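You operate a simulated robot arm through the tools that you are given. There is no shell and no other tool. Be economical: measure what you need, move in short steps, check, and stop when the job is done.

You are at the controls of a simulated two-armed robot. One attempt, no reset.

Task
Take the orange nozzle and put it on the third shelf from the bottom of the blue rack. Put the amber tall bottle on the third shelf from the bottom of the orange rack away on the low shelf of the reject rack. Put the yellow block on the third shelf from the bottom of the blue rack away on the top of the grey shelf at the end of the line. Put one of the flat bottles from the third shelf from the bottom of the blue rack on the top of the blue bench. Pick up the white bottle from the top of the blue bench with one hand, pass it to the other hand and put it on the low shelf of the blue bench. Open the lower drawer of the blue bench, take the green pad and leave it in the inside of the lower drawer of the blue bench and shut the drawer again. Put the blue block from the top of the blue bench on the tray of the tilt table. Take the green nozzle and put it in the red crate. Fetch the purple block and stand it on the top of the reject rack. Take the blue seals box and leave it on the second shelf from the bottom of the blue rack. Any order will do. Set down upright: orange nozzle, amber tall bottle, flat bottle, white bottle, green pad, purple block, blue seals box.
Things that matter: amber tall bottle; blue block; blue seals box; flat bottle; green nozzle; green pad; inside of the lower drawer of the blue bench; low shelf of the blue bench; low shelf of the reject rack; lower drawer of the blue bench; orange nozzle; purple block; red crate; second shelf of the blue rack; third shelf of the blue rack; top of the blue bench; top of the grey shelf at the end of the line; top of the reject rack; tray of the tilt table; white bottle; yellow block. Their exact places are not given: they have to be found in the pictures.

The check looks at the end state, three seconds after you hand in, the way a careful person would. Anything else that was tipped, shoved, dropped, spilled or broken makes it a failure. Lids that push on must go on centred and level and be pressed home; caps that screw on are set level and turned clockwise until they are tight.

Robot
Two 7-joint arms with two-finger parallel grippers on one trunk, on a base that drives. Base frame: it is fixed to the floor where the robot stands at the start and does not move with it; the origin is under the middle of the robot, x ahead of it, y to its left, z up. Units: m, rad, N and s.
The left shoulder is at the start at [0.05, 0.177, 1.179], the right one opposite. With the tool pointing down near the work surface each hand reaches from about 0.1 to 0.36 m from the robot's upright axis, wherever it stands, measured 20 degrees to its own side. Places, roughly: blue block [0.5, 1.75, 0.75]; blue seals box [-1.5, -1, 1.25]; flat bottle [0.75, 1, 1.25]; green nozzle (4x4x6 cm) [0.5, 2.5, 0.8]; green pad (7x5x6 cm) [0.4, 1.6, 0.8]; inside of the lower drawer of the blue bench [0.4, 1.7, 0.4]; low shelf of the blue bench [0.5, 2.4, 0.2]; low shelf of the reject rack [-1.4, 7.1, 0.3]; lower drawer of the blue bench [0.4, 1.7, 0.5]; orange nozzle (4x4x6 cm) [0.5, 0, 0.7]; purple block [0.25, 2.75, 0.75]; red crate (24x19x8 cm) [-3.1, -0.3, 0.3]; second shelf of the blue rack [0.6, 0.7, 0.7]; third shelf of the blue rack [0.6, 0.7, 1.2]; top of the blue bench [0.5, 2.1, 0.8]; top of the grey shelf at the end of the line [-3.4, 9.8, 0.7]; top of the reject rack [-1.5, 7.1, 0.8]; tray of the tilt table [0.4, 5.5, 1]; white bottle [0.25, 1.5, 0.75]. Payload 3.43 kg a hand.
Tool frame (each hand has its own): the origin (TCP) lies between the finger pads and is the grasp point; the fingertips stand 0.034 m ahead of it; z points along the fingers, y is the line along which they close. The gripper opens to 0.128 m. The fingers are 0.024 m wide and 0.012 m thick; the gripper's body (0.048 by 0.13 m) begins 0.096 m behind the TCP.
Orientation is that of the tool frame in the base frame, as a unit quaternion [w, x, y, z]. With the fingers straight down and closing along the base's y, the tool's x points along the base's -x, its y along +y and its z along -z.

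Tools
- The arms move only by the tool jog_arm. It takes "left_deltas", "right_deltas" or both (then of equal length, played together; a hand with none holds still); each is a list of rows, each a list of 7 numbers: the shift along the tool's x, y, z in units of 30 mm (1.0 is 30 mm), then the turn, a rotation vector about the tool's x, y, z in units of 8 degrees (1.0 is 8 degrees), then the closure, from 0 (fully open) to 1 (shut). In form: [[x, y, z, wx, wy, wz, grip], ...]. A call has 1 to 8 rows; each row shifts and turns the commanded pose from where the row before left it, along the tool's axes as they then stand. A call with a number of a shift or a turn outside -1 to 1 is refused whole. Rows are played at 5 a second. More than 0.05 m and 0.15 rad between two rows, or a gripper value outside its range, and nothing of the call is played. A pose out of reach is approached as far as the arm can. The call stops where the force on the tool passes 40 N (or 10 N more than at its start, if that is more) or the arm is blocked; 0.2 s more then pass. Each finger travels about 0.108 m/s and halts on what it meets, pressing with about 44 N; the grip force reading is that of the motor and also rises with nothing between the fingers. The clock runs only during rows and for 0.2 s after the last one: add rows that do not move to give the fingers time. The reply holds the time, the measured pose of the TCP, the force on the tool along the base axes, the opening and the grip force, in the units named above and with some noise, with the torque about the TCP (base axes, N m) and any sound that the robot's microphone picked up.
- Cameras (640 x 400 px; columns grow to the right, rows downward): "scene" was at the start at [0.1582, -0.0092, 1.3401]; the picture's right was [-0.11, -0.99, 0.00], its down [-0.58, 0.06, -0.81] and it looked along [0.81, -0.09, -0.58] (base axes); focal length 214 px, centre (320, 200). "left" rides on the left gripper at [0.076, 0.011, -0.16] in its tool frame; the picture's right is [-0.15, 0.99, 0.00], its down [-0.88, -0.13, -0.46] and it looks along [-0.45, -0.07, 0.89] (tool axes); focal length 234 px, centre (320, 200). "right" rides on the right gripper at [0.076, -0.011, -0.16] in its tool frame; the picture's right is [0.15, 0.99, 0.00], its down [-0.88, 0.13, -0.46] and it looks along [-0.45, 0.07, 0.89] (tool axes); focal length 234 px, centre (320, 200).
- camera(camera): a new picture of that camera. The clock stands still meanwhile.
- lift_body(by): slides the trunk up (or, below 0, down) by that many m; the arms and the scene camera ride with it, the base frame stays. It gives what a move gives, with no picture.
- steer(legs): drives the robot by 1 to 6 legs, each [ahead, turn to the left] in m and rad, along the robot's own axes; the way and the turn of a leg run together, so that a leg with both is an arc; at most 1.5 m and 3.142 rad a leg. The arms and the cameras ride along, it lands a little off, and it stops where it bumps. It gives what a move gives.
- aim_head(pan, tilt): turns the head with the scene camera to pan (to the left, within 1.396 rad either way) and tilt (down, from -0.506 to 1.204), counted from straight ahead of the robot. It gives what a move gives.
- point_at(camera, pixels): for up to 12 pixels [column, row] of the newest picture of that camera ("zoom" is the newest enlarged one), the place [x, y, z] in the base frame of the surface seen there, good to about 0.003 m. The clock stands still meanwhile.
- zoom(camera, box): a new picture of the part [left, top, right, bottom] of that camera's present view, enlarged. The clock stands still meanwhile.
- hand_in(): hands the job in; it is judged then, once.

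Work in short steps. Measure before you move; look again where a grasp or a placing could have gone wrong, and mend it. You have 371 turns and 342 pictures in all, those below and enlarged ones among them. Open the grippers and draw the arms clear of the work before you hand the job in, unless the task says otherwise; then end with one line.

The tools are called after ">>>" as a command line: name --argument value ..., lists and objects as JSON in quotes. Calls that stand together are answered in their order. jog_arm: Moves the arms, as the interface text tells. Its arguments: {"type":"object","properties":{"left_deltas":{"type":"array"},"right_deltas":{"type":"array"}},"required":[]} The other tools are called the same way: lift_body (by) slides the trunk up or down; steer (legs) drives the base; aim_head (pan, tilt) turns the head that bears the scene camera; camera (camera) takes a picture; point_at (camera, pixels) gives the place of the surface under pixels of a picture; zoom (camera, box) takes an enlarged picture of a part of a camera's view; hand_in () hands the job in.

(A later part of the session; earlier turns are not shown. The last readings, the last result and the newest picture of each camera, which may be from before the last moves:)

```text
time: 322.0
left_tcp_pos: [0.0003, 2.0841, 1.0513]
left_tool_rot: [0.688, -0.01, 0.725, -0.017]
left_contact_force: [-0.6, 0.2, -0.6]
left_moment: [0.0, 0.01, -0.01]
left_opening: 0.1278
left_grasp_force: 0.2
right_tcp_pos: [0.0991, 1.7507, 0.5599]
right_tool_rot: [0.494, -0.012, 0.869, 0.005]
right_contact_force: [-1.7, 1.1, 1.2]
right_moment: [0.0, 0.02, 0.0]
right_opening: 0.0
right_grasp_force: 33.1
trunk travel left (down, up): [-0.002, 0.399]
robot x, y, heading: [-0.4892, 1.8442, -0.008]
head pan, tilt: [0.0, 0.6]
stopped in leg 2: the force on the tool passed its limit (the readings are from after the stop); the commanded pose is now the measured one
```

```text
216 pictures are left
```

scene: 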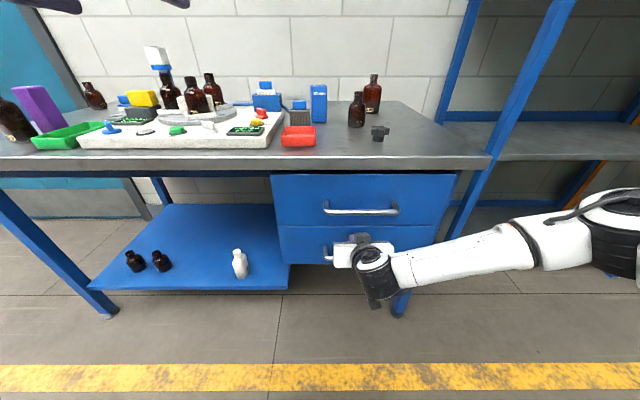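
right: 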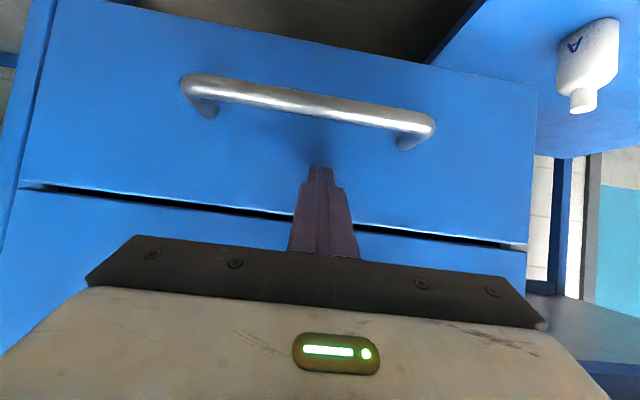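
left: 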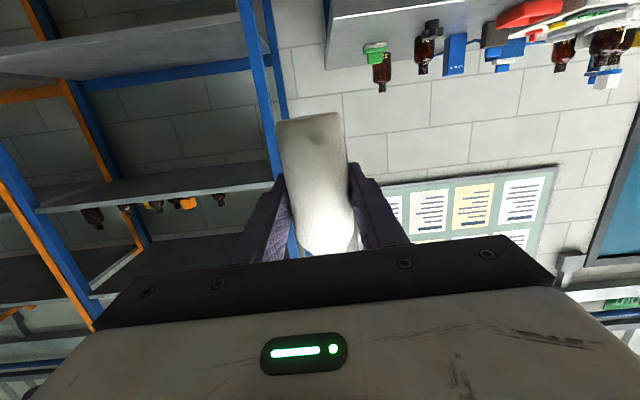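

The drawer is shut. Next the blue block (box "50 mm"). I back off, shift 0.09 m left, and raise the trunk to look at it.

>>> steer --legs '[[-0.3, 0], [0, 0.45], [0.2, 0], [0, -0.445]]'

>>> lift_body --by 0.39

>>> jog_arm --right_deltas '[[-0.5, 0, 0.866, 0, 0, 0, 0.6], [-0.5, 0, 0.866, 0, 0, 0, 0.4], [0, 0, 0, 0, 0, 0, 0.3]]'

>>> camera --camera "scene"

>>> camera --camera "right"

```text
time: 327.8
left_tcp_pos: [-0.1165, 2.1735, 1.0501]
left_tool_rot: [0.688, -0.013, 0.726, -0.014]
left_contact_force: [-0.1, -0.6, 0.6]
left_moment: [0.03, 0.01, -0.01]
left_opening: 0.1276
left_grasp_force: 0.1
right_tcp_pos: [-0.0158, 1.8415, 0.5594]
right_tool_rot: [0.494, -0.015, 0.869, 0.007]
right_contact_force: [0.3, -1.3, 0.9]
right_moment: [-0.01, 0.01, 0.03]
right_opening: 0.0
right_grasp_force: 33.1
trunk travel left (down, up): [-0.002, 0.399]
robot x, y, heading: [-0.6036, 1.9317, 0.005]
head pan, tilt: [0.0, 0.6]
```

```text
time: 331.6
left_tcp_pos: [-0.1154, 2.1736, 1.4396]
left_tool_rot: [0.688, -0.012, 0.726, -0.015]
left_contact_force: [-0.6, 0.1, 0.2]
left_moment: [-0.02, 0.0, 0.02]
left_opening: 0.1278
left_grasp_force: 0.1
right_tcp_pos: [-0.0162, 1.8412, 0.9506]
right_tool_rot: [0.494, -0.016, 0.869, 0.007]
right_contact_force: [-0.1, 0.4, 0.5]
right_moment: [0.03, 0.02, 0.0]
right_opening: 0.0
right_grasp_force: 33.1
trunk travel left (down, up): [-0.392, 0.009]
robot x, y, heading: [-0.6066, 1.9309, 0.002]
head pan, tilt: [0.0, 0.6]
```

```text
time: 332.4
left_tcp_pos: [-0.1179, 2.1739, 1.4409]
left_tool_rot: [0.688, -0.012, 0.726, -0.015]
left_contact_force: [-0.3, -0.5, 0.0]
left_moment: [0.02, 0.0, 0.04]
left_opening: 0.1278
left_grasp_force: 0.0
right_tcp_pos: [0.0454, 1.8442, 0.9485]
right_tool_rot: [0.494, -0.015, 0.869, 0.007]
right_contact_force: [-0.7, -0.1, 0.5]
right_moment: [0.02, 0.0, 0.0]
right_opening: 0.0896
right_grasp_force: 0.0
trunk travel left (down, up): [-0.392, 0.009]
robot x, y, heading: [-0.6076, 1.9294, 0.007]
head pan, tilt: [0.0, 0.6]
```

```text
215 pictures are left
```

scene: 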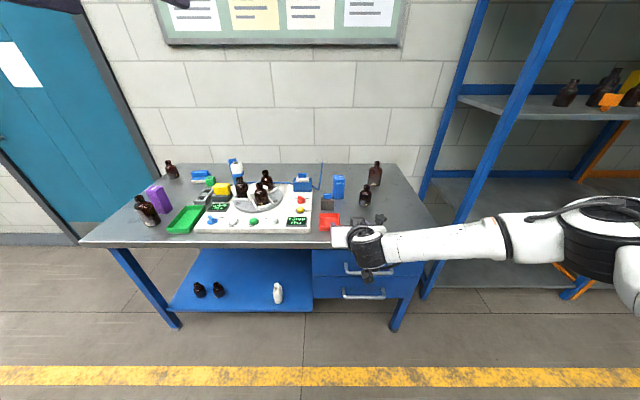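

```text
214 pictures are left
```

right: 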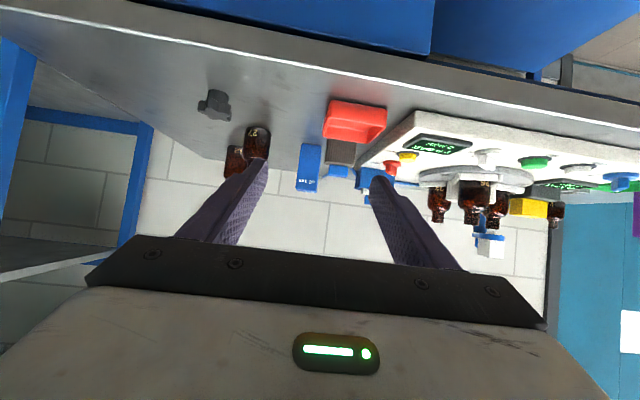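

I zoom to measure the blue box, purple block and green nozzle.

>>> zoom --camera "scene" --box '[290, 150, 400, 240]'

>>> point_at --camera "zoom" --pixels '[[260, 150], [300, 150], [330, 150], [265, 205], [325, 205], [290, 122], [220, 225], [440, 190], [450, 150]]'

>>> zoom --camera "scene" --box '[120, 150, 280, 250]'

>>> point_at --camera "zoom" --pixels '[[140, 160], [170, 190], [135, 145], [180, 155], [360, 115], [362, 130], [320, 85], [420, 155], [400, 200]]'

```text
4.44 times, centred on (345, 195) of scene
```

zoom: 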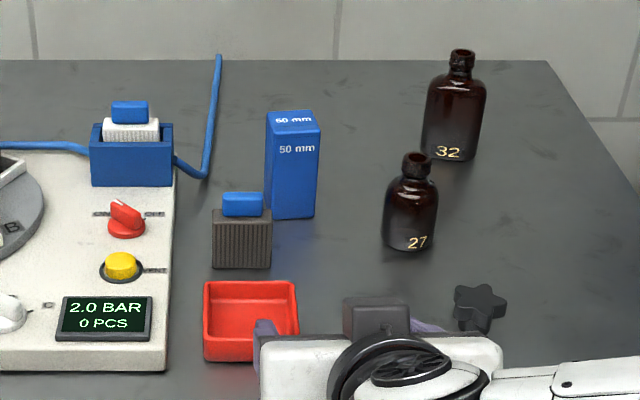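

```text
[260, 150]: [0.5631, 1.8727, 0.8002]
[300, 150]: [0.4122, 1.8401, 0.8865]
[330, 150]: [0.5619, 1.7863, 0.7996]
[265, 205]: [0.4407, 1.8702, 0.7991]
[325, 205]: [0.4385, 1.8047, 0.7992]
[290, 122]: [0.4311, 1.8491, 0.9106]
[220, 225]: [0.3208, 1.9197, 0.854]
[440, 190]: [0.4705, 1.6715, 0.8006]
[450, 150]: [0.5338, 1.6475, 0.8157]
```

```text
4.00 times, centred on (200, 200) of scene
```

zoom: 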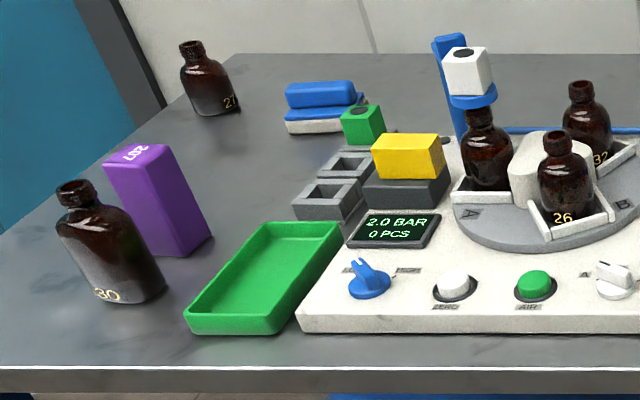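

```text
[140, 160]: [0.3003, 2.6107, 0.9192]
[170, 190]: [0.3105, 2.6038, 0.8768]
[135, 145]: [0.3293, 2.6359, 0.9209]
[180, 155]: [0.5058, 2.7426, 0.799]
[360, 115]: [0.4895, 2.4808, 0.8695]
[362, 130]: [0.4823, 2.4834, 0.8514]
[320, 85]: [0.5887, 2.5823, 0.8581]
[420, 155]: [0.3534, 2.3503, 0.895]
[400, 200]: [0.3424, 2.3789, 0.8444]
```

Blue block: centre (0.432, 1.838), 4 cm wide, top z 0.91. I drive in 0.33 m above it, then descend along the tool axis.

>>> steer --legs '[[0.33, -0.005]]'

>>> camera --camera "right"

```text
time: 334.6
left_tcp_pos: [0.2132, 2.1698, 1.4409]
left_tool_rot: [0.688, -0.009, 0.726, -0.018]
left_contact_force: [-0.5, 0.0, -0.7]
left_moment: [-0.05, -0.02, -0.02]
left_opening: 0.1282
left_grasp_force: 0.0
right_tcp_pos: [0.3725, 1.8381, 0.9482]
right_tool_rot: [0.493, -0.012, 0.87, 0.005]
right_contact_force: [-0.2, 0.3, -0.6]
right_moment: [-0.01, 0.02, 0.02]
right_opening: 0.0897
right_grasp_force: 0.1
trunk travel left (down, up): [-0.392, 0.009]
robot x, y, heading: [-0.2753, 1.9319, -0.007]
head pan, tilt: [0.0, 0.6]
```

```text
211 pictures are left
```

right: 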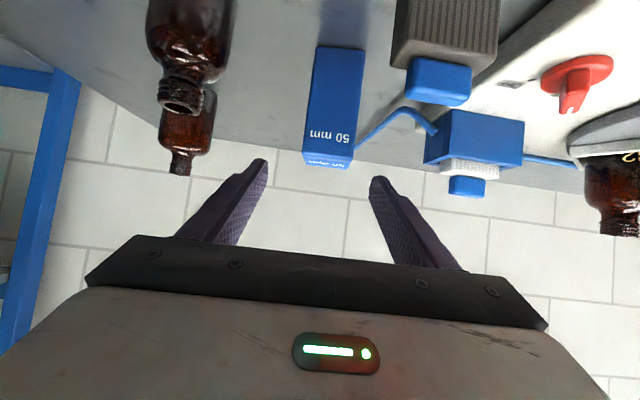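

Aligned. Descend and close on the blue block, then lift.

>>> jog_arm --right_deltas '[[0.55, 0, 0.7, 0, 0, 0, 0.35], [0.55, 0.05, 0.75, 0, 0, 0, 0.35], [0, 0, 0.75, 0, 0, 0, 0.35], [0, 0, 0.75, 0, 0, 0, 0.4], [0, 0, 0, 0, 0, 0, 0.7], [0, 0, 0, 0, 0, 0, 1], [0, 0, 0, 0, 0, 0, 1]]'

>>> camera --camera "right"

```text
time: 336.2
left_tcp_pos: [0.2123, 2.1707, 1.4402]
left_tool_rot: [0.687, -0.01, 0.726, -0.017]
left_contact_force: [0.0, 0.9, -0.2]
left_moment: [0.0, 0.03, 0.02]
left_opening: 0.128
left_grasp_force: 0.1
right_tcp_pos: [0.4301, 1.8411, 0.8758]
right_tool_rot: [0.494, -0.012, 0.87, 0.005]
right_contact_force: [0.1, 0.3, -0.4]
right_moment: [0.06, -0.03, 0.02]
right_opening: 0.0498
right_grasp_force: 44.0
trunk travel left (down, up): [-0.392, 0.009]
robot x, y, heading: [-0.2773, 1.9328, -0.002]
head pan, tilt: [0.0, 0.6]
```

```text
210 pictures are left
```

right: 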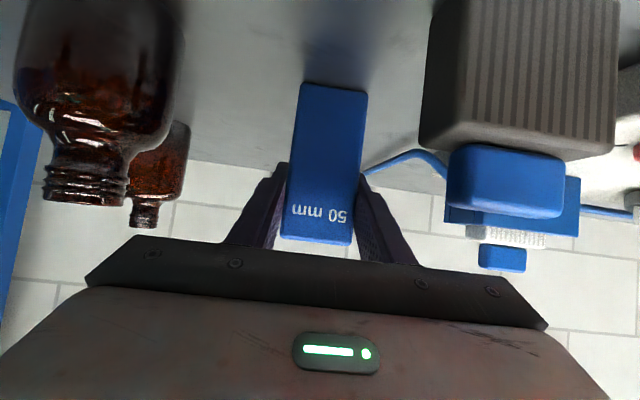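

Gripped at 50 mm. Lift 0.09 m and back off.

>>> jog_arm --right_deltas '[[-0.866, 0, -0.5, 0, 0, 0, 1], [-0.866, 0, -0.5, 0, 0, 0, 1], [-0.866, 0, -0.5, 0, 0, 0, 1]]'

>>> steer --legs '[[-0.42, 0]]'

>>> jog_arm --right_deltas '[[0.5, 0, -0.866, 0, 0, 0, 1], [0.5, 0, -0.866, 0, 0, 0, 1], [0.5, 0, -0.866, 0, 0, 0, 1], [0.5, 0, -0.866, 0, 0, 0, 1], [0.5, 0, -0.866, 0, 0, 0, 1], [0, 0, 0, 0, 0, 0, 1], [0, 0, 0, 0, 0, 0, 1], [0, 0, 0, 0, 0, 0, 1]]' --left_deltas '[[0, 0, 0, 0, 1, 0, 0], [0, 0, 0, 0, 1, 0, 0], [0, 0, 0, 0, 1, 0, 0], [0, 0, 0, 0, 1, 0, 0], [0.77, 0, 0.637, 0, 0, 0, 0], [0.77, 0, 0.637, 0, 0, 0, 0], [0.77, 0, 0.637, 0, 0, 0, 0], [0.77, 0, 0.637, 0, 0, 0, 0]]'

>>> camera --camera "scene"

```text
time: 337.0
left_tcp_pos: [0.2123, 2.1709, 1.4413]
left_tool_rot: [0.687, -0.011, 0.726, -0.016]
left_contact_force: [0.1, 0.5, 0.5]
left_moment: [0.02, 0.0, -0.03]
left_opening: 0.1282
left_grasp_force: 0.0
right_tcp_pos: [0.4287, 1.8414, 0.9657]
right_tool_rot: [0.494, -0.012, 0.869, 0.005]
right_contact_force: [0.1, -0.3, -1.0]
right_moment: [-0.04, 0.0, -0.02]
right_opening: 0.05
right_grasp_force: 44.1
trunk travel left (down, up): [-0.392, 0.009]
robot x, y, heading: [-0.2768, 1.9279, 0.003]
head pan, tilt: [0.0, 0.6]
```

```text
time: 339.5
left_tcp_pos: [-0.2077, 2.1734, 1.4419]
left_tool_rot: [0.687, -0.012, 0.726, -0.015]
left_contact_force: [-0.5, -0.3, -0.2]
left_moment: [0.0, 0.01, -0.03]
left_opening: 0.1281
left_grasp_force: 0.0
right_tcp_pos: [0.0113, 1.8463, 0.965]
right_tool_rot: [0.494, -0.016, 0.869, 0.007]
right_contact_force: [0.2, 1.3, -2.3]
right_moment: [-0.01, 0.02, -0.01]
right_opening: 0.0499
right_grasp_force: 43.7
trunk travel left (down, up): [-0.392, 0.009]
robot x, y, heading: [-0.6982, 1.9339, 0.007]
head pan, tilt: [0.0, 0.6]
```

```text
time: 341.3
left_tcp_pos: [-0.1981, 2.1694, 1.3184]
left_tool_rot: [0.46, -0.008, 0.888, -0.018]
left_contact_force: [-0.6, 0.6, 0.5]
left_moment: [-0.1, -0.01, 0.03]
left_opening: 0.1282
left_grasp_force: 0.1
right_tcp_pos: [-0.1384, 1.8418, 0.965]
right_tool_rot: [0.494, -0.016, 0.869, 0.008]
right_contact_force: [-0.5, -0.6, -2.6]
right_moment: [-0.02, 0.02, -0.02]
right_opening: 0.0494
right_grasp_force: 44.3
trunk travel left (down, up): [-0.392, 0.009]
robot x, y, heading: [-0.695, 1.9313, 0.003]
head pan, tilt: [0.0, 0.6]
```

```text
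209 pictures are left
```

scene: 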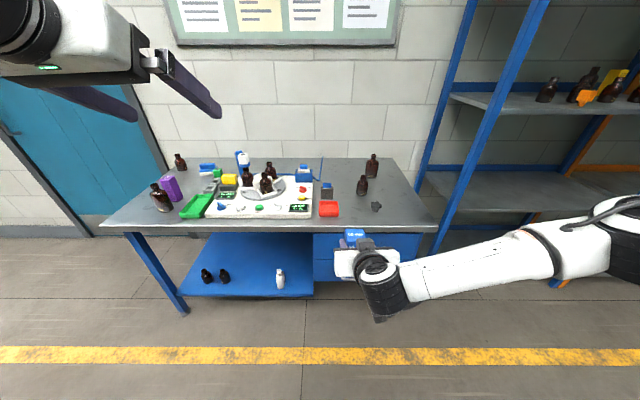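

Next the purple block, behind bottle 30; I need a steep approach. I drive diagonally to (-0.45, 2.38) and pitch the left hand steeper.

>>> steer --legs '[[0, 1.07], [0.51, 0], [0, -1.073]]'

>>> jog_arm --left_deltas '[[0.77, 0, 0.637, 0, 1, 0, 0], [0.85, 0, 0.53, 0, 1, 0, 0], [0.9, 0, 0.4, 0, 1, 0, 0], [0.6, 0, 0.6, 0, 1, 0, 0.2], [0.342, 0, 0.94, 0, 0.25, 0, 0.3], [0.342, 0, 0.94, 0, 0, 0, 0.3], [0.342, 0, 0.94, 0, 0, 0, 0.3], [0.342, 0, 0.94, 0, 0, 0, 0.3]]'

>>> camera --camera "left"

>>> camera --camera "scene"

```text
time: 349.6
left_tcp_pos: [0.0475, 2.5959, 1.3202]
left_tool_rot: [0.462, -0.003, 0.887, -0.019]
left_contact_force: [0.1, -0.1, 0.3]
left_moment: [0.0, -0.01, -0.01]
left_opening: 0.1276
left_grasp_force: 0.1
right_tcp_pos: [0.1041, 2.2671, 0.966]
right_tool_rot: [0.494, -0.01, 0.869, 0.004]
right_contact_force: [0.2, 0.1, -1.8]
right_moment: [0.0, 0.01, -0.02]
right_opening: 0.0495
right_grasp_force: 44.7
trunk travel left (down, up): [-0.392, 0.009]
robot x, y, heading: [-0.4541, 2.3599, -0.002]
head pan, tilt: [0.0, 0.6]
```

```text
time: 351.4
left_tcp_pos: [0.0285, 2.5883, 1.089]
left_tool_rot: [0.181, 0.004, 0.983, -0.022]
left_contact_force: [0.5, 0.2, -0.1]
left_moment: [0.02, 0.0, 0.0]
left_opening: 0.0896
left_grasp_force: 0.1
right_tcp_pos: [0.1018, 2.2667, 0.9652]
right_tool_rot: [0.493, -0.011, 0.87, 0.006]
right_contact_force: [-0.2, 0.7, -2.7]
right_moment: [0.0, 0.0, 0.02]
right_opening: 0.0496
right_grasp_force: 43.5
trunk travel left (down, up): [-0.392, 0.009]
robot x, y, heading: [-0.4562, 2.3601, -0.008]
head pan, tilt: [0.0, 0.6]
```

```text
208 pictures are left
```

left: 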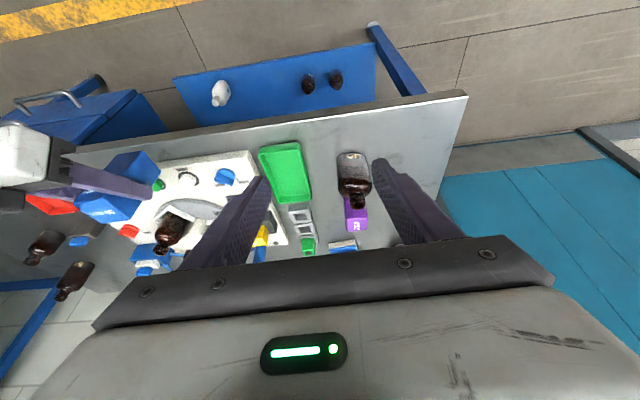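

```text
207 pictures are left
```

scene: 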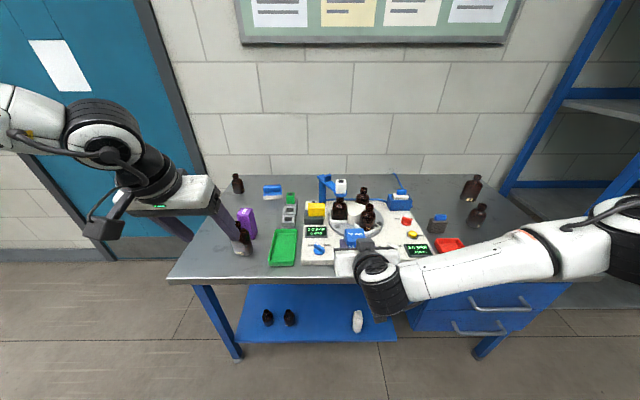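

I zoom the left camera on bottle 30 and the purple block behind it.

>>> zoom --camera "left" --box '[300, 140, 412, 250]'

>>> point_at --camera "zoom" --pixels '[[230, 250], [330, 250], [235, 300], [330, 300], [280, 275], [290, 160], [240, 220], [370, 220], [290, 230]]'

>>> zoom --camera "scene" --box '[210, 180, 310, 270]'

```text
3.64 times, centred on (356, 195) of left
```

zoom: 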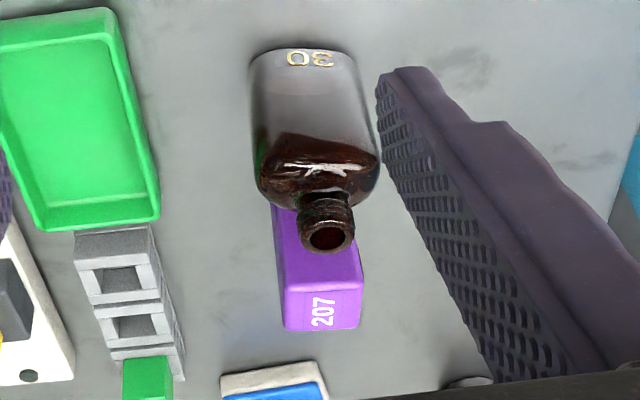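

```text
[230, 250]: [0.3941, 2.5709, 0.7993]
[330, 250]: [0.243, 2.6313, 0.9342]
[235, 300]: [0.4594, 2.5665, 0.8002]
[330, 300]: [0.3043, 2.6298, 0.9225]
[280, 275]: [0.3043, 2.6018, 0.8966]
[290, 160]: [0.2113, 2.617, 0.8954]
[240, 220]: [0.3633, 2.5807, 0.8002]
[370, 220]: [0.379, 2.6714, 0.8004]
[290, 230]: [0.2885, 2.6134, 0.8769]
```

```text
4.44 times, centred on (260, 225) of scene
```

zoom: 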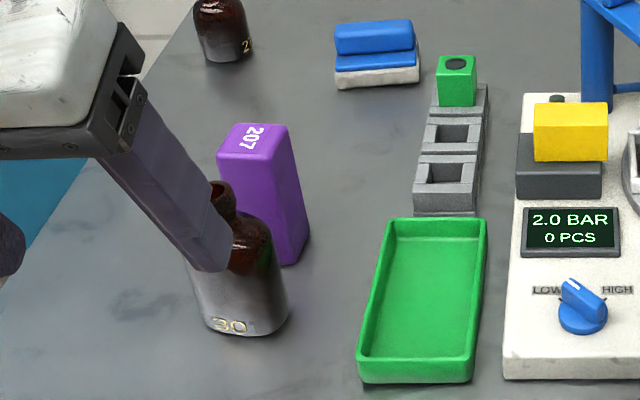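

Purple block: centre ≈ (0.317, 2.626), top z 0.922, and a steep approach clears bottle 30. I raise the right hand, level the left hand's small roll and move over the block.

>>> jog_arm --left_deltas '[[-0.94, 0.4, 0.342, -0.28, 0, 0.1, 0.3], [-0.94, 0.4, 0.342, 0, 0, 0, 0.3], [-0.94, 0.4, 0.342, 0, 0, 0, 0.3], [-0.94, 0, 0.342, 0, 0, 0, 0.3], [0, 0, 0, 0, 0, 0, 0.3]]' --right_deltas '[[-0.866, 0, -0.5, 0, 0, 0, 1], [-0.866, 0, -0.5, 0, 0, 0, 1], [-0.866, 0, -0.5, 0, 0, 0, 1], [-0.866, 0, -0.5, 0, 0, 0, 1], [-0.866, 0, -0.5, 0, 0, 0, 1]]'

>>> steer --legs '[[0.155, 0]]'

>>> camera --camera "left"

```text
time: 352.6
left_tcp_pos: [0.1485, 2.6236, 1.0901]
left_tool_rot: [0.182, 0.006, 0.983, 0.001]
left_contact_force: [0.1, -0.3, -0.2]
left_moment: [-0.03, -0.04, 0.03]
left_opening: 0.0896
left_grasp_force: 0.0
right_tcp_pos: [0.104, 2.268, 1.1165]
right_tool_rot: [0.494, -0.011, 0.869, 0.004]
right_contact_force: [-0.1, 0.4, -1.8]
right_moment: [-0.04, 0.01, 0.02]
right_opening: 0.0497
right_grasp_force: 43.6
trunk travel left (down, up): [-0.392, 0.009]
robot x, y, heading: [-0.4508, 2.3622, -0.01]
head pan, tilt: [0.0, 0.6]
```

```text
time: 354.0
left_tcp_pos: [0.3048, 2.6236, 1.0898]
left_tool_rot: [0.181, 0.005, 0.983, 0.001]
left_contact_force: [0.3, 0.3, 0.3]
left_moment: [-0.02, 0.05, 0.02]
left_opening: 0.0894
left_grasp_force: 0.0
right_tcp_pos: [0.2612, 2.2693, 1.1142]
right_tool_rot: [0.494, -0.011, 0.87, 0.004]
right_contact_force: [0.0, -0.1, -1.9]
right_moment: [0.02, 0.04, 0.02]
right_opening: 0.0497
right_grasp_force: 44.2
trunk travel left (down, up): [-0.392, 0.009]
robot x, y, heading: [-0.3011, 2.3631, -0.003]
head pan, tilt: [0.0, 0.6]
```

```text
204 pictures are left
```

left: 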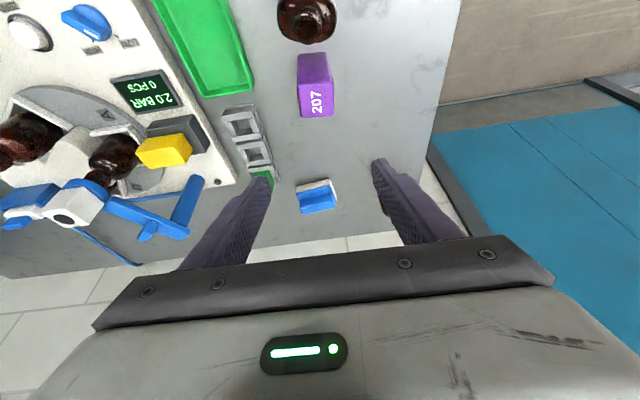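

>>> zoom --camera "left" --box '[280, 40, 350, 130]'

>>> point_at --camera "left" --pixels '[[305, 112], [328, 112], [303, 92], [328, 90], [315, 100], [302, 70], [327, 62], [315, 75]]'

```text
4.44 times, centred on (315, 85) of left
```

zoom: 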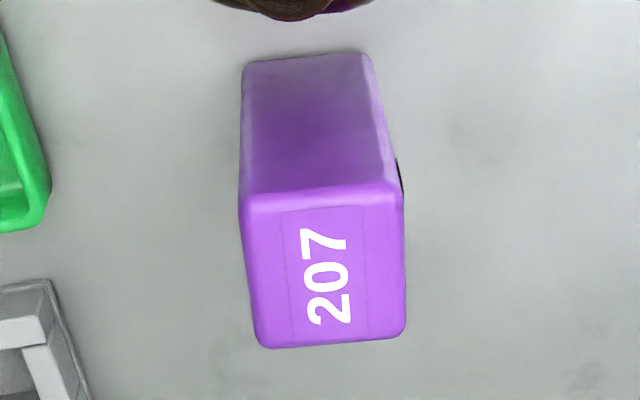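

```text
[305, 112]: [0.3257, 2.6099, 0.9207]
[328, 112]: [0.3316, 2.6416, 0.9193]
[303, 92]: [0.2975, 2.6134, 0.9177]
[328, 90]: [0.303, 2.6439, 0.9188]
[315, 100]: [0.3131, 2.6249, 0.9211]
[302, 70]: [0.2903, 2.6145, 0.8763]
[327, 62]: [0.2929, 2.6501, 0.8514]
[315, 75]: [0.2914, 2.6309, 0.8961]
```

The block's yaw is about -7°. I rotate to match and descend to just above grip height.

>>> jog_arm --left_deltas '[[-0.33, 0.11, 0.13, 0.32, 0, 0.84, 0.3], [0.338, 0, 0.88, 0, 0, 0, 0.3], [0.338, 0, 0.88, 0, 0, 0, 0.3], [0.338, 0, 0.88, 0, 0, 0, 0.3], [0.338, 0, 0.88, 0, 0, 0, 0.3], [0.338, 0, 0.88, 0, 0, 0, 0.3]]'

>>> camera --camera "left"

>>> camera --camera "scene"

```text
time: 355.4
left_tcp_pos: [0.3158, 2.6261, 0.9485]
left_tool_rot: [0.181, 0.067, 0.981, -0.011]
left_contact_force: [0.8, -0.4, -0.5]
left_moment: [-0.02, -0.02, 0.02]
left_opening: 0.0898
left_grasp_force: 0.0
right_tcp_pos: [0.2603, 2.2705, 1.1149]
right_tool_rot: [0.493, -0.011, 0.87, 0.005]
right_contact_force: [0.2, -0.2, -2.6]
right_moment: [0.01, -0.02, 0.04]
right_opening: 0.0498
right_grasp_force: 44.4
trunk travel left (down, up): [-0.392, 0.009]
robot x, y, heading: [-0.2988, 2.3604, -0.003]
head pan, tilt: [0.0, 0.6]
```

```text
202 pictures are left
```

left: 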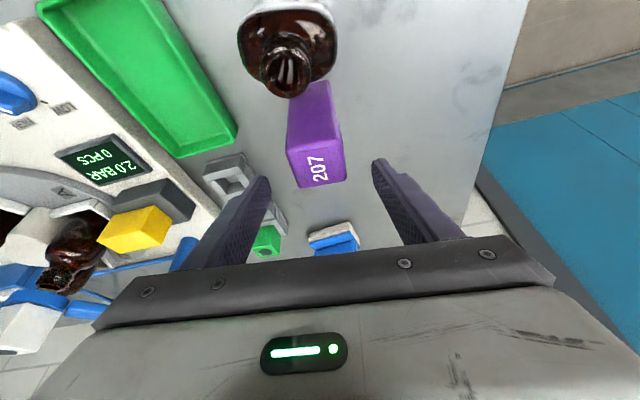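

```text
201 pictures are left
```

scene: 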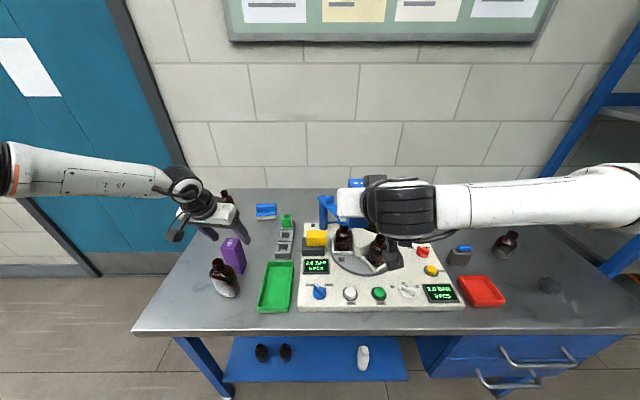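

Good alignment; bottle 30 is clear. Descend the last 55 mm and close.

>>> jog_arm --left_deltas '[[0.338, 0, 0.88, 0, 0, 0, 0.35], [0.32, 0, 0.85, 0, 0, 0, 0.35], [0, 0, 0, 0, 0, 0, 0.6], [0, 0, 0, 0, 0, 0, 0.8], [0, 0, 0, 0, 0, 0, 1], [0, 0, 0, 0, 0, 0, 1]]'

>>> camera --camera "left"

```text
time: 356.8
left_tcp_pos: [0.2964, 2.6358, 0.9079]
left_tool_rot: [0.181, 0.066, 0.981, -0.011]
left_contact_force: [0.5, -0.8, 0.0]
left_moment: [-0.07, -0.03, -0.03]
left_opening: 0.0452
left_grasp_force: 44.2
left hand out of reach, approached as far as the arm can: row 1, 2
right_tcp_pos: [0.2607, 2.2693, 1.1147]
right_tool_rot: [0.493, -0.012, 0.87, 0.005]
right_contact_force: [-0.6, -0.3, -1.5]
right_moment: [0.02, 0.01, -0.05]
right_opening: 0.0493
right_grasp_force: 44.5
trunk travel left (down, up): [-0.392, 0.009]
robot x, y, heading: [-0.296, 2.3631, -0.002]
head pan, tilt: [0.0, 0.6]
```

```text
200 pictures are left
```

left: 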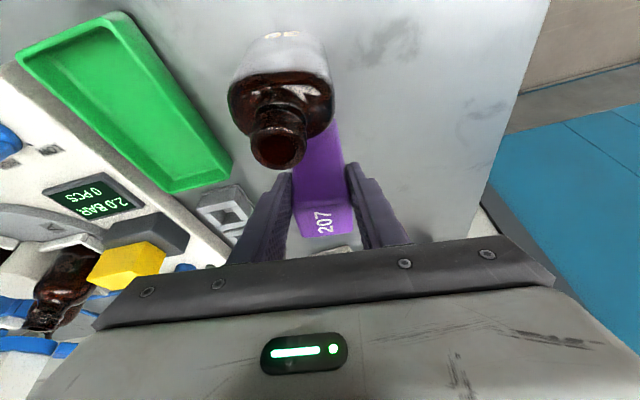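

The arm fell slightly short but gripped the block's upper front part (45 mm). I lift carefully and check.

>>> jog_arm --left_deltas '[[-0.358, 0, -0.934, 0, 0, 0, 1], [-0.358, 0, -0.934, 0, 0, 0, 1], [-0.358, 0, -0.934, 0, 0, 0, 1], [-0.358, 0, -0.934, 0, 0, 0, 1], [0, 0, 0, 0, 0, 0, 1]]'

>>> camera --camera "left"

>>> zoom --camera "scene" --box '[150, 150, 310, 310]'

```text
time: 358.0
left_tcp_pos: [0.2936, 2.6375, 1.0294]
left_tool_rot: [0.181, 0.067, 0.981, -0.011]
left_contact_force: [0.4, 0.1, -0.6]
left_moment: [-0.02, 0.04, -0.01]
left_opening: 0.0453
left_grasp_force: 44.2
right_tcp_pos: [0.2614, 2.2693, 1.1158]
right_tool_rot: [0.493, -0.011, 0.87, 0.004]
right_contact_force: [-0.5, -0.2, -1.8]
right_moment: [0.0, 0.0, 0.03]
right_opening: 0.0495
right_grasp_force: 43.2
trunk travel left (down, up): [-0.392, 0.009]
robot x, y, heading: [-0.2973, 2.3607, -0.0]
head pan, tilt: [0.0, 0.6]
```

```text
199 pictures are left
```

left: 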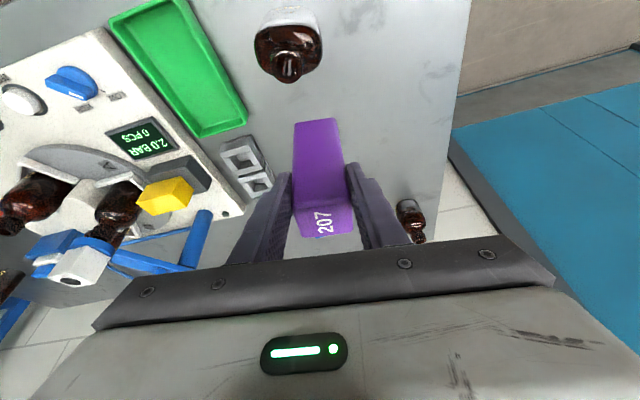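

```text
2.50 times, centred on (230, 230) of scene
```

zoom: 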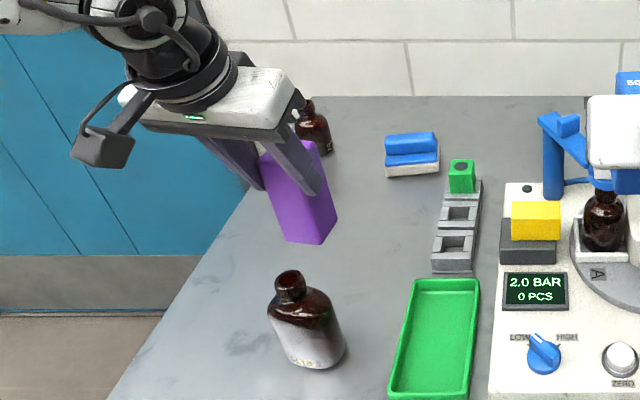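

Both blocks held, everything else stands. I back off 0.2 m, turn left and look down the aisle.

>>> steer --legs '[[-0.22, 0], [0, 1.571]]'

>>> aim_head --pan -0.2 --tilt 0.25

>>> camera --camera "scene"

```text
time: 363.6
left_tcp_pos: [-0.7966, 2.954, 1.0299]
left_tool_rot: [0.135, -0.65, 0.738, 0.121]
left_contact_force: [-0.3, 0.5, -1.7]
left_moment: [-0.01, -0.02, -0.01]
left_opening: 0.0454
left_grasp_force: 43.5
right_tcp_pos: [-0.4296, 2.9233, 1.1142]
right_tool_rot: [-0.344, 0.625, -0.606, -0.352]
right_contact_force: [1.2, 0.2, -3.1]
right_moment: [-0.01, 0.02, -0.04]
right_opening: 0.0495
right_grasp_force: 44.0
trunk travel left (down, up): [-0.392, 0.009]
robot x, y, heading: [-0.5189, 2.3639, 1.572]
head pan, tilt: [0.0, 0.6]
```

```text
time: 364.4
left_tcp_pos: [-0.7968, 2.9544, 1.0299]
left_tool_rot: [0.135, -0.649, 0.739, 0.121]
left_contact_force: [-0.6, -0.4, -2.3]
left_moment: [-0.06, 0.0, 0.01]
left_opening: 0.0456
left_grasp_force: 43.9
right_tcp_pos: [-0.43, 2.9223, 1.1152]
right_tool_rot: [-0.345, 0.625, -0.606, -0.352]
right_contact_force: [-1.3, -0.1, -2.2]
right_moment: [0.0, 0.03, 0.03]
right_opening: 0.0499
right_grasp_force: 44.4
trunk travel left (down, up): [-0.392, 0.009]
robot x, y, heading: [-0.5183, 2.3649, 1.572]
head pan, tilt: [-0.201, 0.25]
```

```text
197 pictures are left
```

scene: 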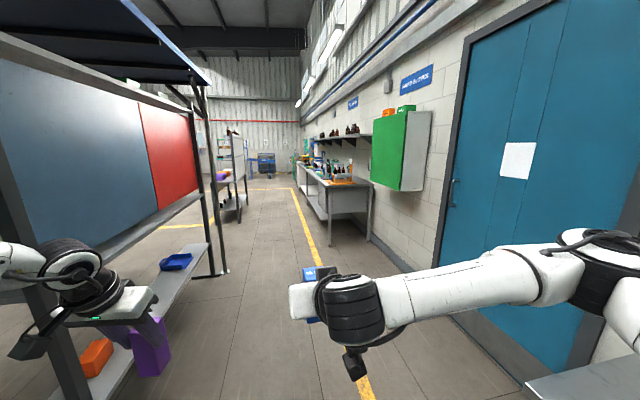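

The aisle is clear. I drive 1.5 m north and look again.

>>> steer --legs '[[1.5, 0]]'

>>> camera --camera "scene"

```text
time: 371.8
left_tcp_pos: [-0.8176, 4.4523, 1.0288]
left_tool_rot: [0.134, -0.654, 0.734, 0.122]
left_contact_force: [-0.8, 0.2, -1.4]
left_moment: [-0.04, 0.03, -0.01]
left_opening: 0.0457
left_grasp_force: 44.5
right_tcp_pos: [-0.449, 4.4253, 1.1156]
right_tool_rot: [-0.342, 0.629, -0.601, -0.355]
right_contact_force: [0.1, 0.4, -2.9]
right_moment: [-0.01, -0.02, 0.01]
right_opening: 0.0497
right_grasp_force: 43.8
trunk travel left (down, up): [-0.392, 0.009]
robot x, y, heading: [-0.5302, 3.8661, 1.579]
head pan, tilt: [-0.201, 0.25]
```

```text
196 pictures are left
```

scene: 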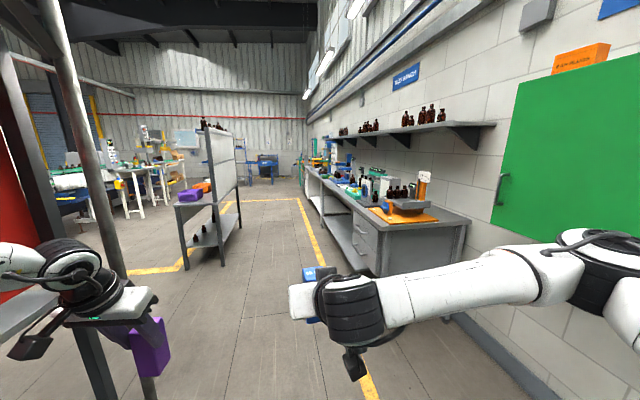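

The grey bench has a tilt table near (405,205), and the reject rack stands at left (210,190). I zoom both.

>>> zoom --camera "scene" --box '[340, 140, 480, 240]'

>>> point_at --camera "zoom" --pixels '[[290, 300], [330, 265], [250, 270], [420, 280], [300, 220], [180, 330], [440, 330], [390, 160]]'

>>> zoom --camera "scene" --box '[160, 100, 280, 280]'

>>> point_at --camera "scene" --pixels '[[190, 196], [205, 187], [185, 240], [230, 212], [222, 232], [235, 195], [207, 125], [240, 210]]'

```text
4.00 times, centred on (410, 190) of scene
```

zoom: 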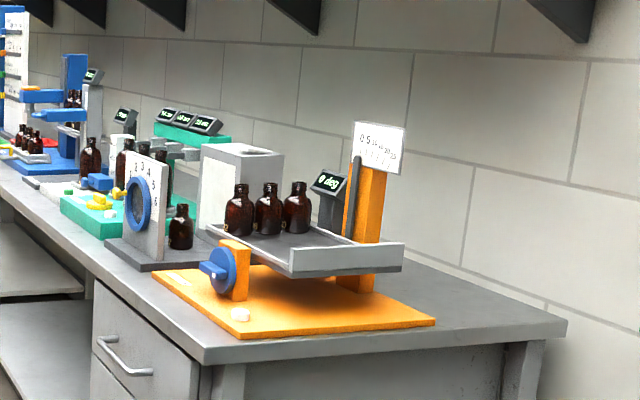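

```text
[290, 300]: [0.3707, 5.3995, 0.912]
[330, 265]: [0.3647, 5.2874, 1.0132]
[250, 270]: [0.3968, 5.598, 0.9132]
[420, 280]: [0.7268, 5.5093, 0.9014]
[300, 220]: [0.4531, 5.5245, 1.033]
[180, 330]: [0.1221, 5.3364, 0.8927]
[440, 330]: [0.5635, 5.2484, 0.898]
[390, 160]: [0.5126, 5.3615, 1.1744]
```

```text
2.22 times, centred on (220, 190) of scene
```

zoom: 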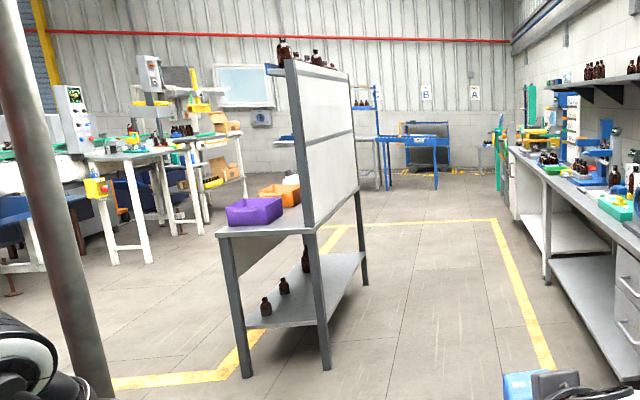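

```text
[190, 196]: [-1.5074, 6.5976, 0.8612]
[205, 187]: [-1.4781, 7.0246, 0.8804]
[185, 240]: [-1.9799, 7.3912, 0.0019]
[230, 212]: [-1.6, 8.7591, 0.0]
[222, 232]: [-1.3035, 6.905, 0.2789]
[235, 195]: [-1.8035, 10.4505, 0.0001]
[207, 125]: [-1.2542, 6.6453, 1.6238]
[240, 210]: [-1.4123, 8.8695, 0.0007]
```

The tilt-table tray is at z≈1.01, with three bottles on it, x≈0.36–0.65, y≈5.29–5.6. I drive to face it from the aisle.

>>> steer --legs '[[1.48, 0], [0, -1.579]]'

>>> aim_head --pan 0.0 --tilt 0.4

>>> camera --camera "scene"

>>> camera --camera "right"

```text
time: 383.0
left_tcp_pos: [0.0294, 5.6191, 1.0292]
left_tool_rot: [0.181, 0.062, 0.981, -0.009]
left_contact_force: [0.1, 1.0, -2.3]
left_moment: [-0.01, 0.05, -0.02]
left_opening: 0.0452
left_grasp_force: 44.1
right_tcp_pos: [-0.0005, 5.2506, 1.1148]
right_tool_rot: [0.494, -0.016, 0.869, 0.008]
right_contact_force: [0.5, 0.2, -2.2]
right_moment: [0.0, -0.01, -0.02]
right_opening: 0.0495
right_grasp_force: 43.7
trunk travel left (down, up): [-0.392, 0.009]
robot x, y, heading: [-0.5619, 5.3412, 0.004]
head pan, tilt: [-0.201, 0.25]
```

```text
time: 383.7
left_tcp_pos: [0.0299, 5.6203, 1.0285]
left_tool_rot: [0.181, 0.062, 0.981, -0.01]
left_contact_force: [-0.1, -0.5, -1.7]
left_moment: [-0.02, 0.03, 0.0]
left_opening: 0.0457
left_grasp_force: 43.7
right_tcp_pos: [-0.0002, 5.2526, 1.1155]
right_tool_rot: [0.493, -0.015, 0.87, 0.007]
right_contact_force: [0.1, 0.0, -1.5]
right_moment: [-0.01, 0.0, 0.02]
right_opening: 0.0494
right_grasp_force: 43.9
trunk travel left (down, up): [-0.392, 0.009]
robot x, y, heading: [-0.5634, 5.3405, 0.002]
head pan, tilt: [0.0, 0.4]
```

```text
193 pictures are left
```

scene: 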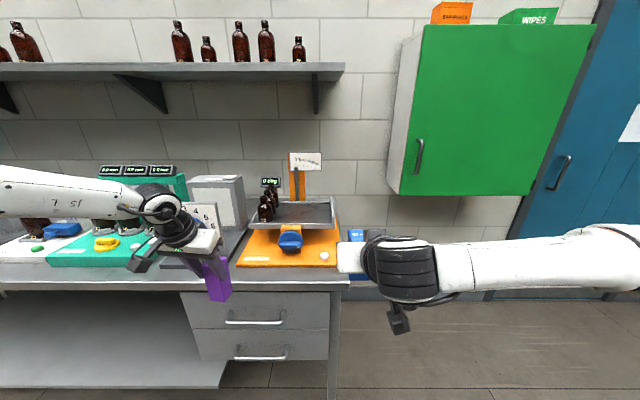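

```text
192 pictures are left
```

right: 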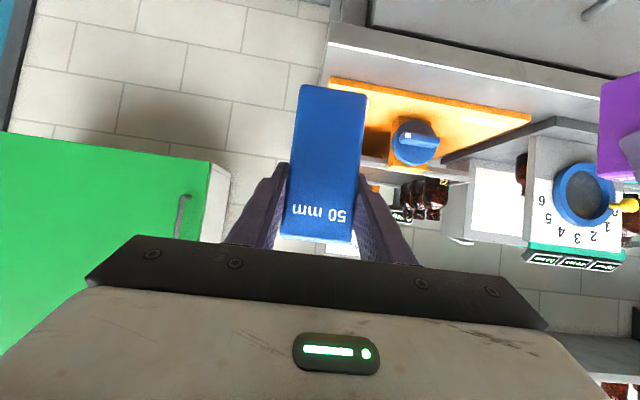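

I zoom on the tray and measure it.

>>> zoom --camera "scene" --box '[230, 150, 350, 270]'

>>> point_at --camera "zoom" --pixels '[[310, 180], [420, 180], [310, 215], [420, 215], [270, 230], [420, 240], [300, 245], [450, 190], [250, 160], [385, 150], [160, 215]]'

```text
3.33 times, centred on (290, 210) of scene
```

zoom: 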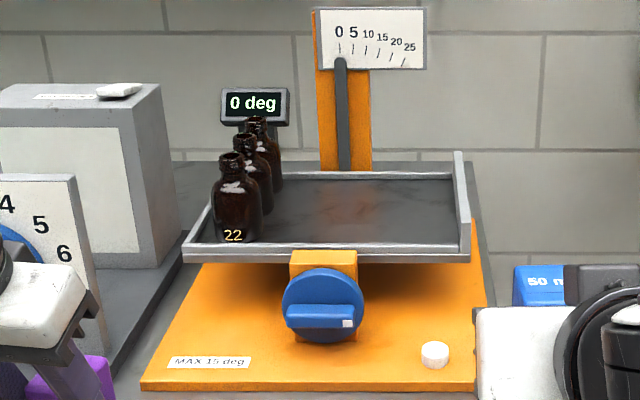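

```text
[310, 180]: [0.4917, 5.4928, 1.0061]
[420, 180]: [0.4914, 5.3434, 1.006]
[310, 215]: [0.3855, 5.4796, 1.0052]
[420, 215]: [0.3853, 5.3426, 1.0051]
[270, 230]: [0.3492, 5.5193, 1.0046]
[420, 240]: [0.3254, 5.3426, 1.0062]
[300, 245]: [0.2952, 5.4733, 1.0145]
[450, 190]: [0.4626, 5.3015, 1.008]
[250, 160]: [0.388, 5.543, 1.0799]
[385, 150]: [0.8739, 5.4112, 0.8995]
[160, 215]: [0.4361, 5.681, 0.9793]
```

The tray is level (0°), surface z 1.005, free around (0.40, 5.41). I pull the left hand in and up, then shift the base left/forward.

>>> jog_arm --left_deltas '[[0.755, 0, -0.825, 0, 0, 0, 1], [0.755, 0, -0.825, 0, 0, 0, 1], [0.755, 0, -0.825, 0, 0, 0, 1], [0.755, 0, -0.825, 0, 0, 0, 1], [0.755, 0, -0.825, 0, 0, 0, 1], [0.755, 0, -0.825, 0, 0, 0, 1], [0.755, 0, -0.825, 0, 0, 0, 1]]'

>>> steer --legs '[[0, 0.5], [0.25, 0], [0, -0.5]]'

>>> camera --camera "scene"

>>> camera --camera "right"

```text
time: 385.3
left_tcp_pos: [-0.1796, 5.6455, 1.1354]
left_tool_rot: [0.183, 0.062, 0.981, -0.009]
left_contact_force: [0.5, 0.2, -1.5]
left_moment: [-0.03, -0.01, -0.01]
left_opening: 0.0457
left_grasp_force: 44.4
right_tcp_pos: [-0.0022, 5.2517, 1.1154]
right_tool_rot: [0.494, -0.016, 0.87, 0.007]
right_contact_force: [-0.2, -0.4, -1.5]
right_moment: [0.03, 0.0, 0.04]
right_opening: 0.0496
right_grasp_force: 44.4
trunk travel left (down, up): [-0.392, 0.009]
robot x, y, heading: [-0.5609, 5.3403, 0.001]
head pan, tilt: [0.0, 0.4]
```

```text
time: 390.0
left_tcp_pos: [0.0375, 5.7644, 1.1368]
left_tool_rot: [0.18, 0.062, 0.982, -0.01]
left_contact_force: [-0.9, -0.7, -1.7]
left_moment: [-0.01, 0.06, 0.02]
left_opening: 0.0452
left_grasp_force: 43.7
right_tcp_pos: [0.2153, 5.3713, 1.115]
right_tool_rot: [0.492, -0.016, 0.87, 0.008]
right_contact_force: [-0.1, 0.0, -2.0]
right_moment: [0.01, -0.01, 0.01]
right_opening: 0.0497
right_grasp_force: 44.1
trunk travel left (down, up): [-0.392, 0.009]
robot x, y, heading: [-0.3444, 5.4568, 0.004]
head pan, tilt: [0.0, 0.4]
```

```text
190 pictures are left
```

scene: 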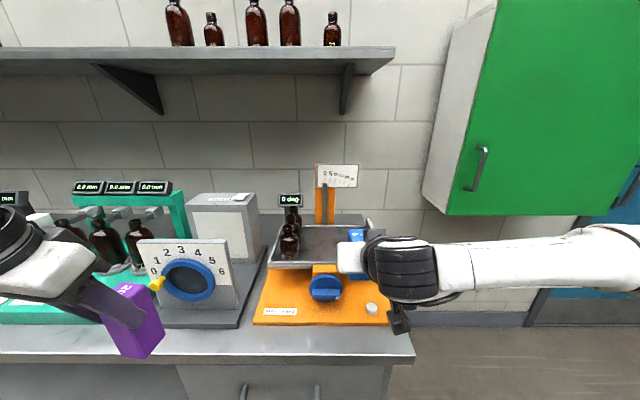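

```text
189 pictures are left
```

right: 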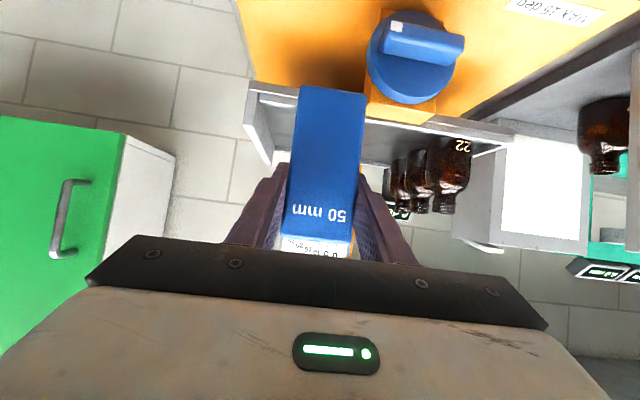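

I extend the right hand 0.15 m forward and 40 mm left over the tray, plus a 35 mm drive.

>>> jog_arm --right_deltas '[[-0.5, 0.65, 0.866, 0, 0, 0, 1], [-0.5, 0.65, 0.866, 0, 0, 0, 1], [-0.5, 0, 0.866, 0, 0, 0, 1], [-0.5, 0, 0.866, 0, 0, 0, 1]]'

>>> steer --legs '[[0.065, 0]]'

>>> camera --camera "right"

>>> zoom --camera "scene" --box '[250, 190, 450, 340]'

```text
time: 391.0
left_tcp_pos: [0.0371, 5.7641, 1.1375]
left_tool_rot: [0.181, 0.062, 0.981, -0.01]
left_contact_force: [-0.5, -0.8, -1.5]
left_moment: [-0.01, 0.06, 0.0]
left_opening: 0.0456
left_grasp_force: 43.7
right_tcp_pos: [0.3331, 5.4159, 1.115]
right_tool_rot: [0.493, -0.017, 0.87, 0.007]
right_contact_force: [-0.3, -0.8, -2.5]
right_moment: [-0.01, 0.06, -0.02]
right_opening: 0.0497
right_grasp_force: 44.3
trunk travel left (down, up): [-0.392, 0.009]
robot x, y, heading: [-0.342, 5.4592, 0.005]
head pan, tilt: [0.0, 0.4]
```

```text
time: 392.0
left_tcp_pos: [0.1013, 5.7649, 1.1352]
left_tool_rot: [0.18, 0.062, 0.982, -0.01]
left_contact_force: [0.8, 0.3, -2.6]
left_moment: [0.03, 0.03, 0.04]
left_opening: 0.0454
left_grasp_force: 43.7
right_tcp_pos: [0.397, 5.4154, 1.1142]
right_tool_rot: [0.492, -0.016, 0.87, 0.007]
right_contact_force: [0.0, 0.2, -1.4]
right_moment: [0.0, -0.01, -0.02]
right_opening: 0.0498
right_grasp_force: 43.7
trunk travel left (down, up): [-0.392, 0.009]
robot x, y, heading: [-0.2827, 5.4561, 0.004]
head pan, tilt: [0.0, 0.4]
```

```text
188 pictures are left
```

right: 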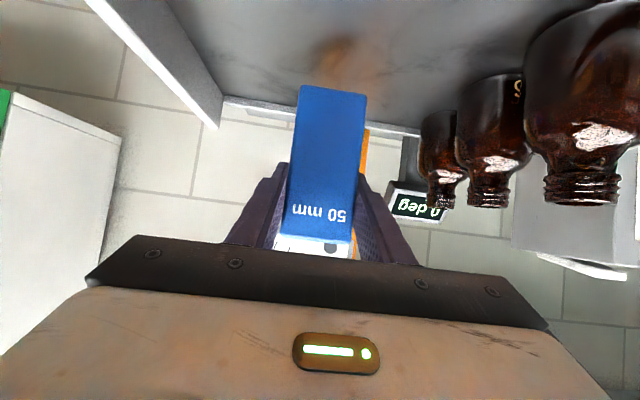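

```text
2.67 times, centred on (350, 265) of scene
```

zoom: 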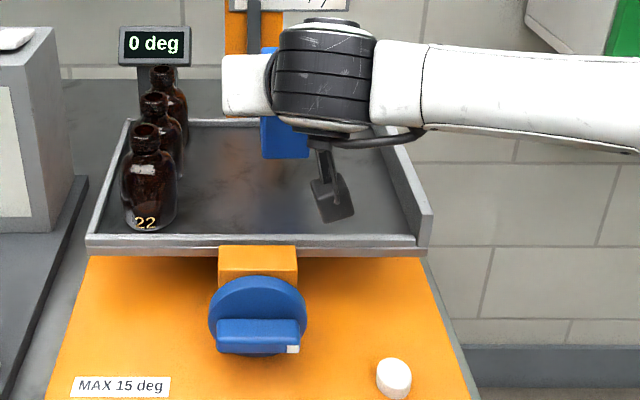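

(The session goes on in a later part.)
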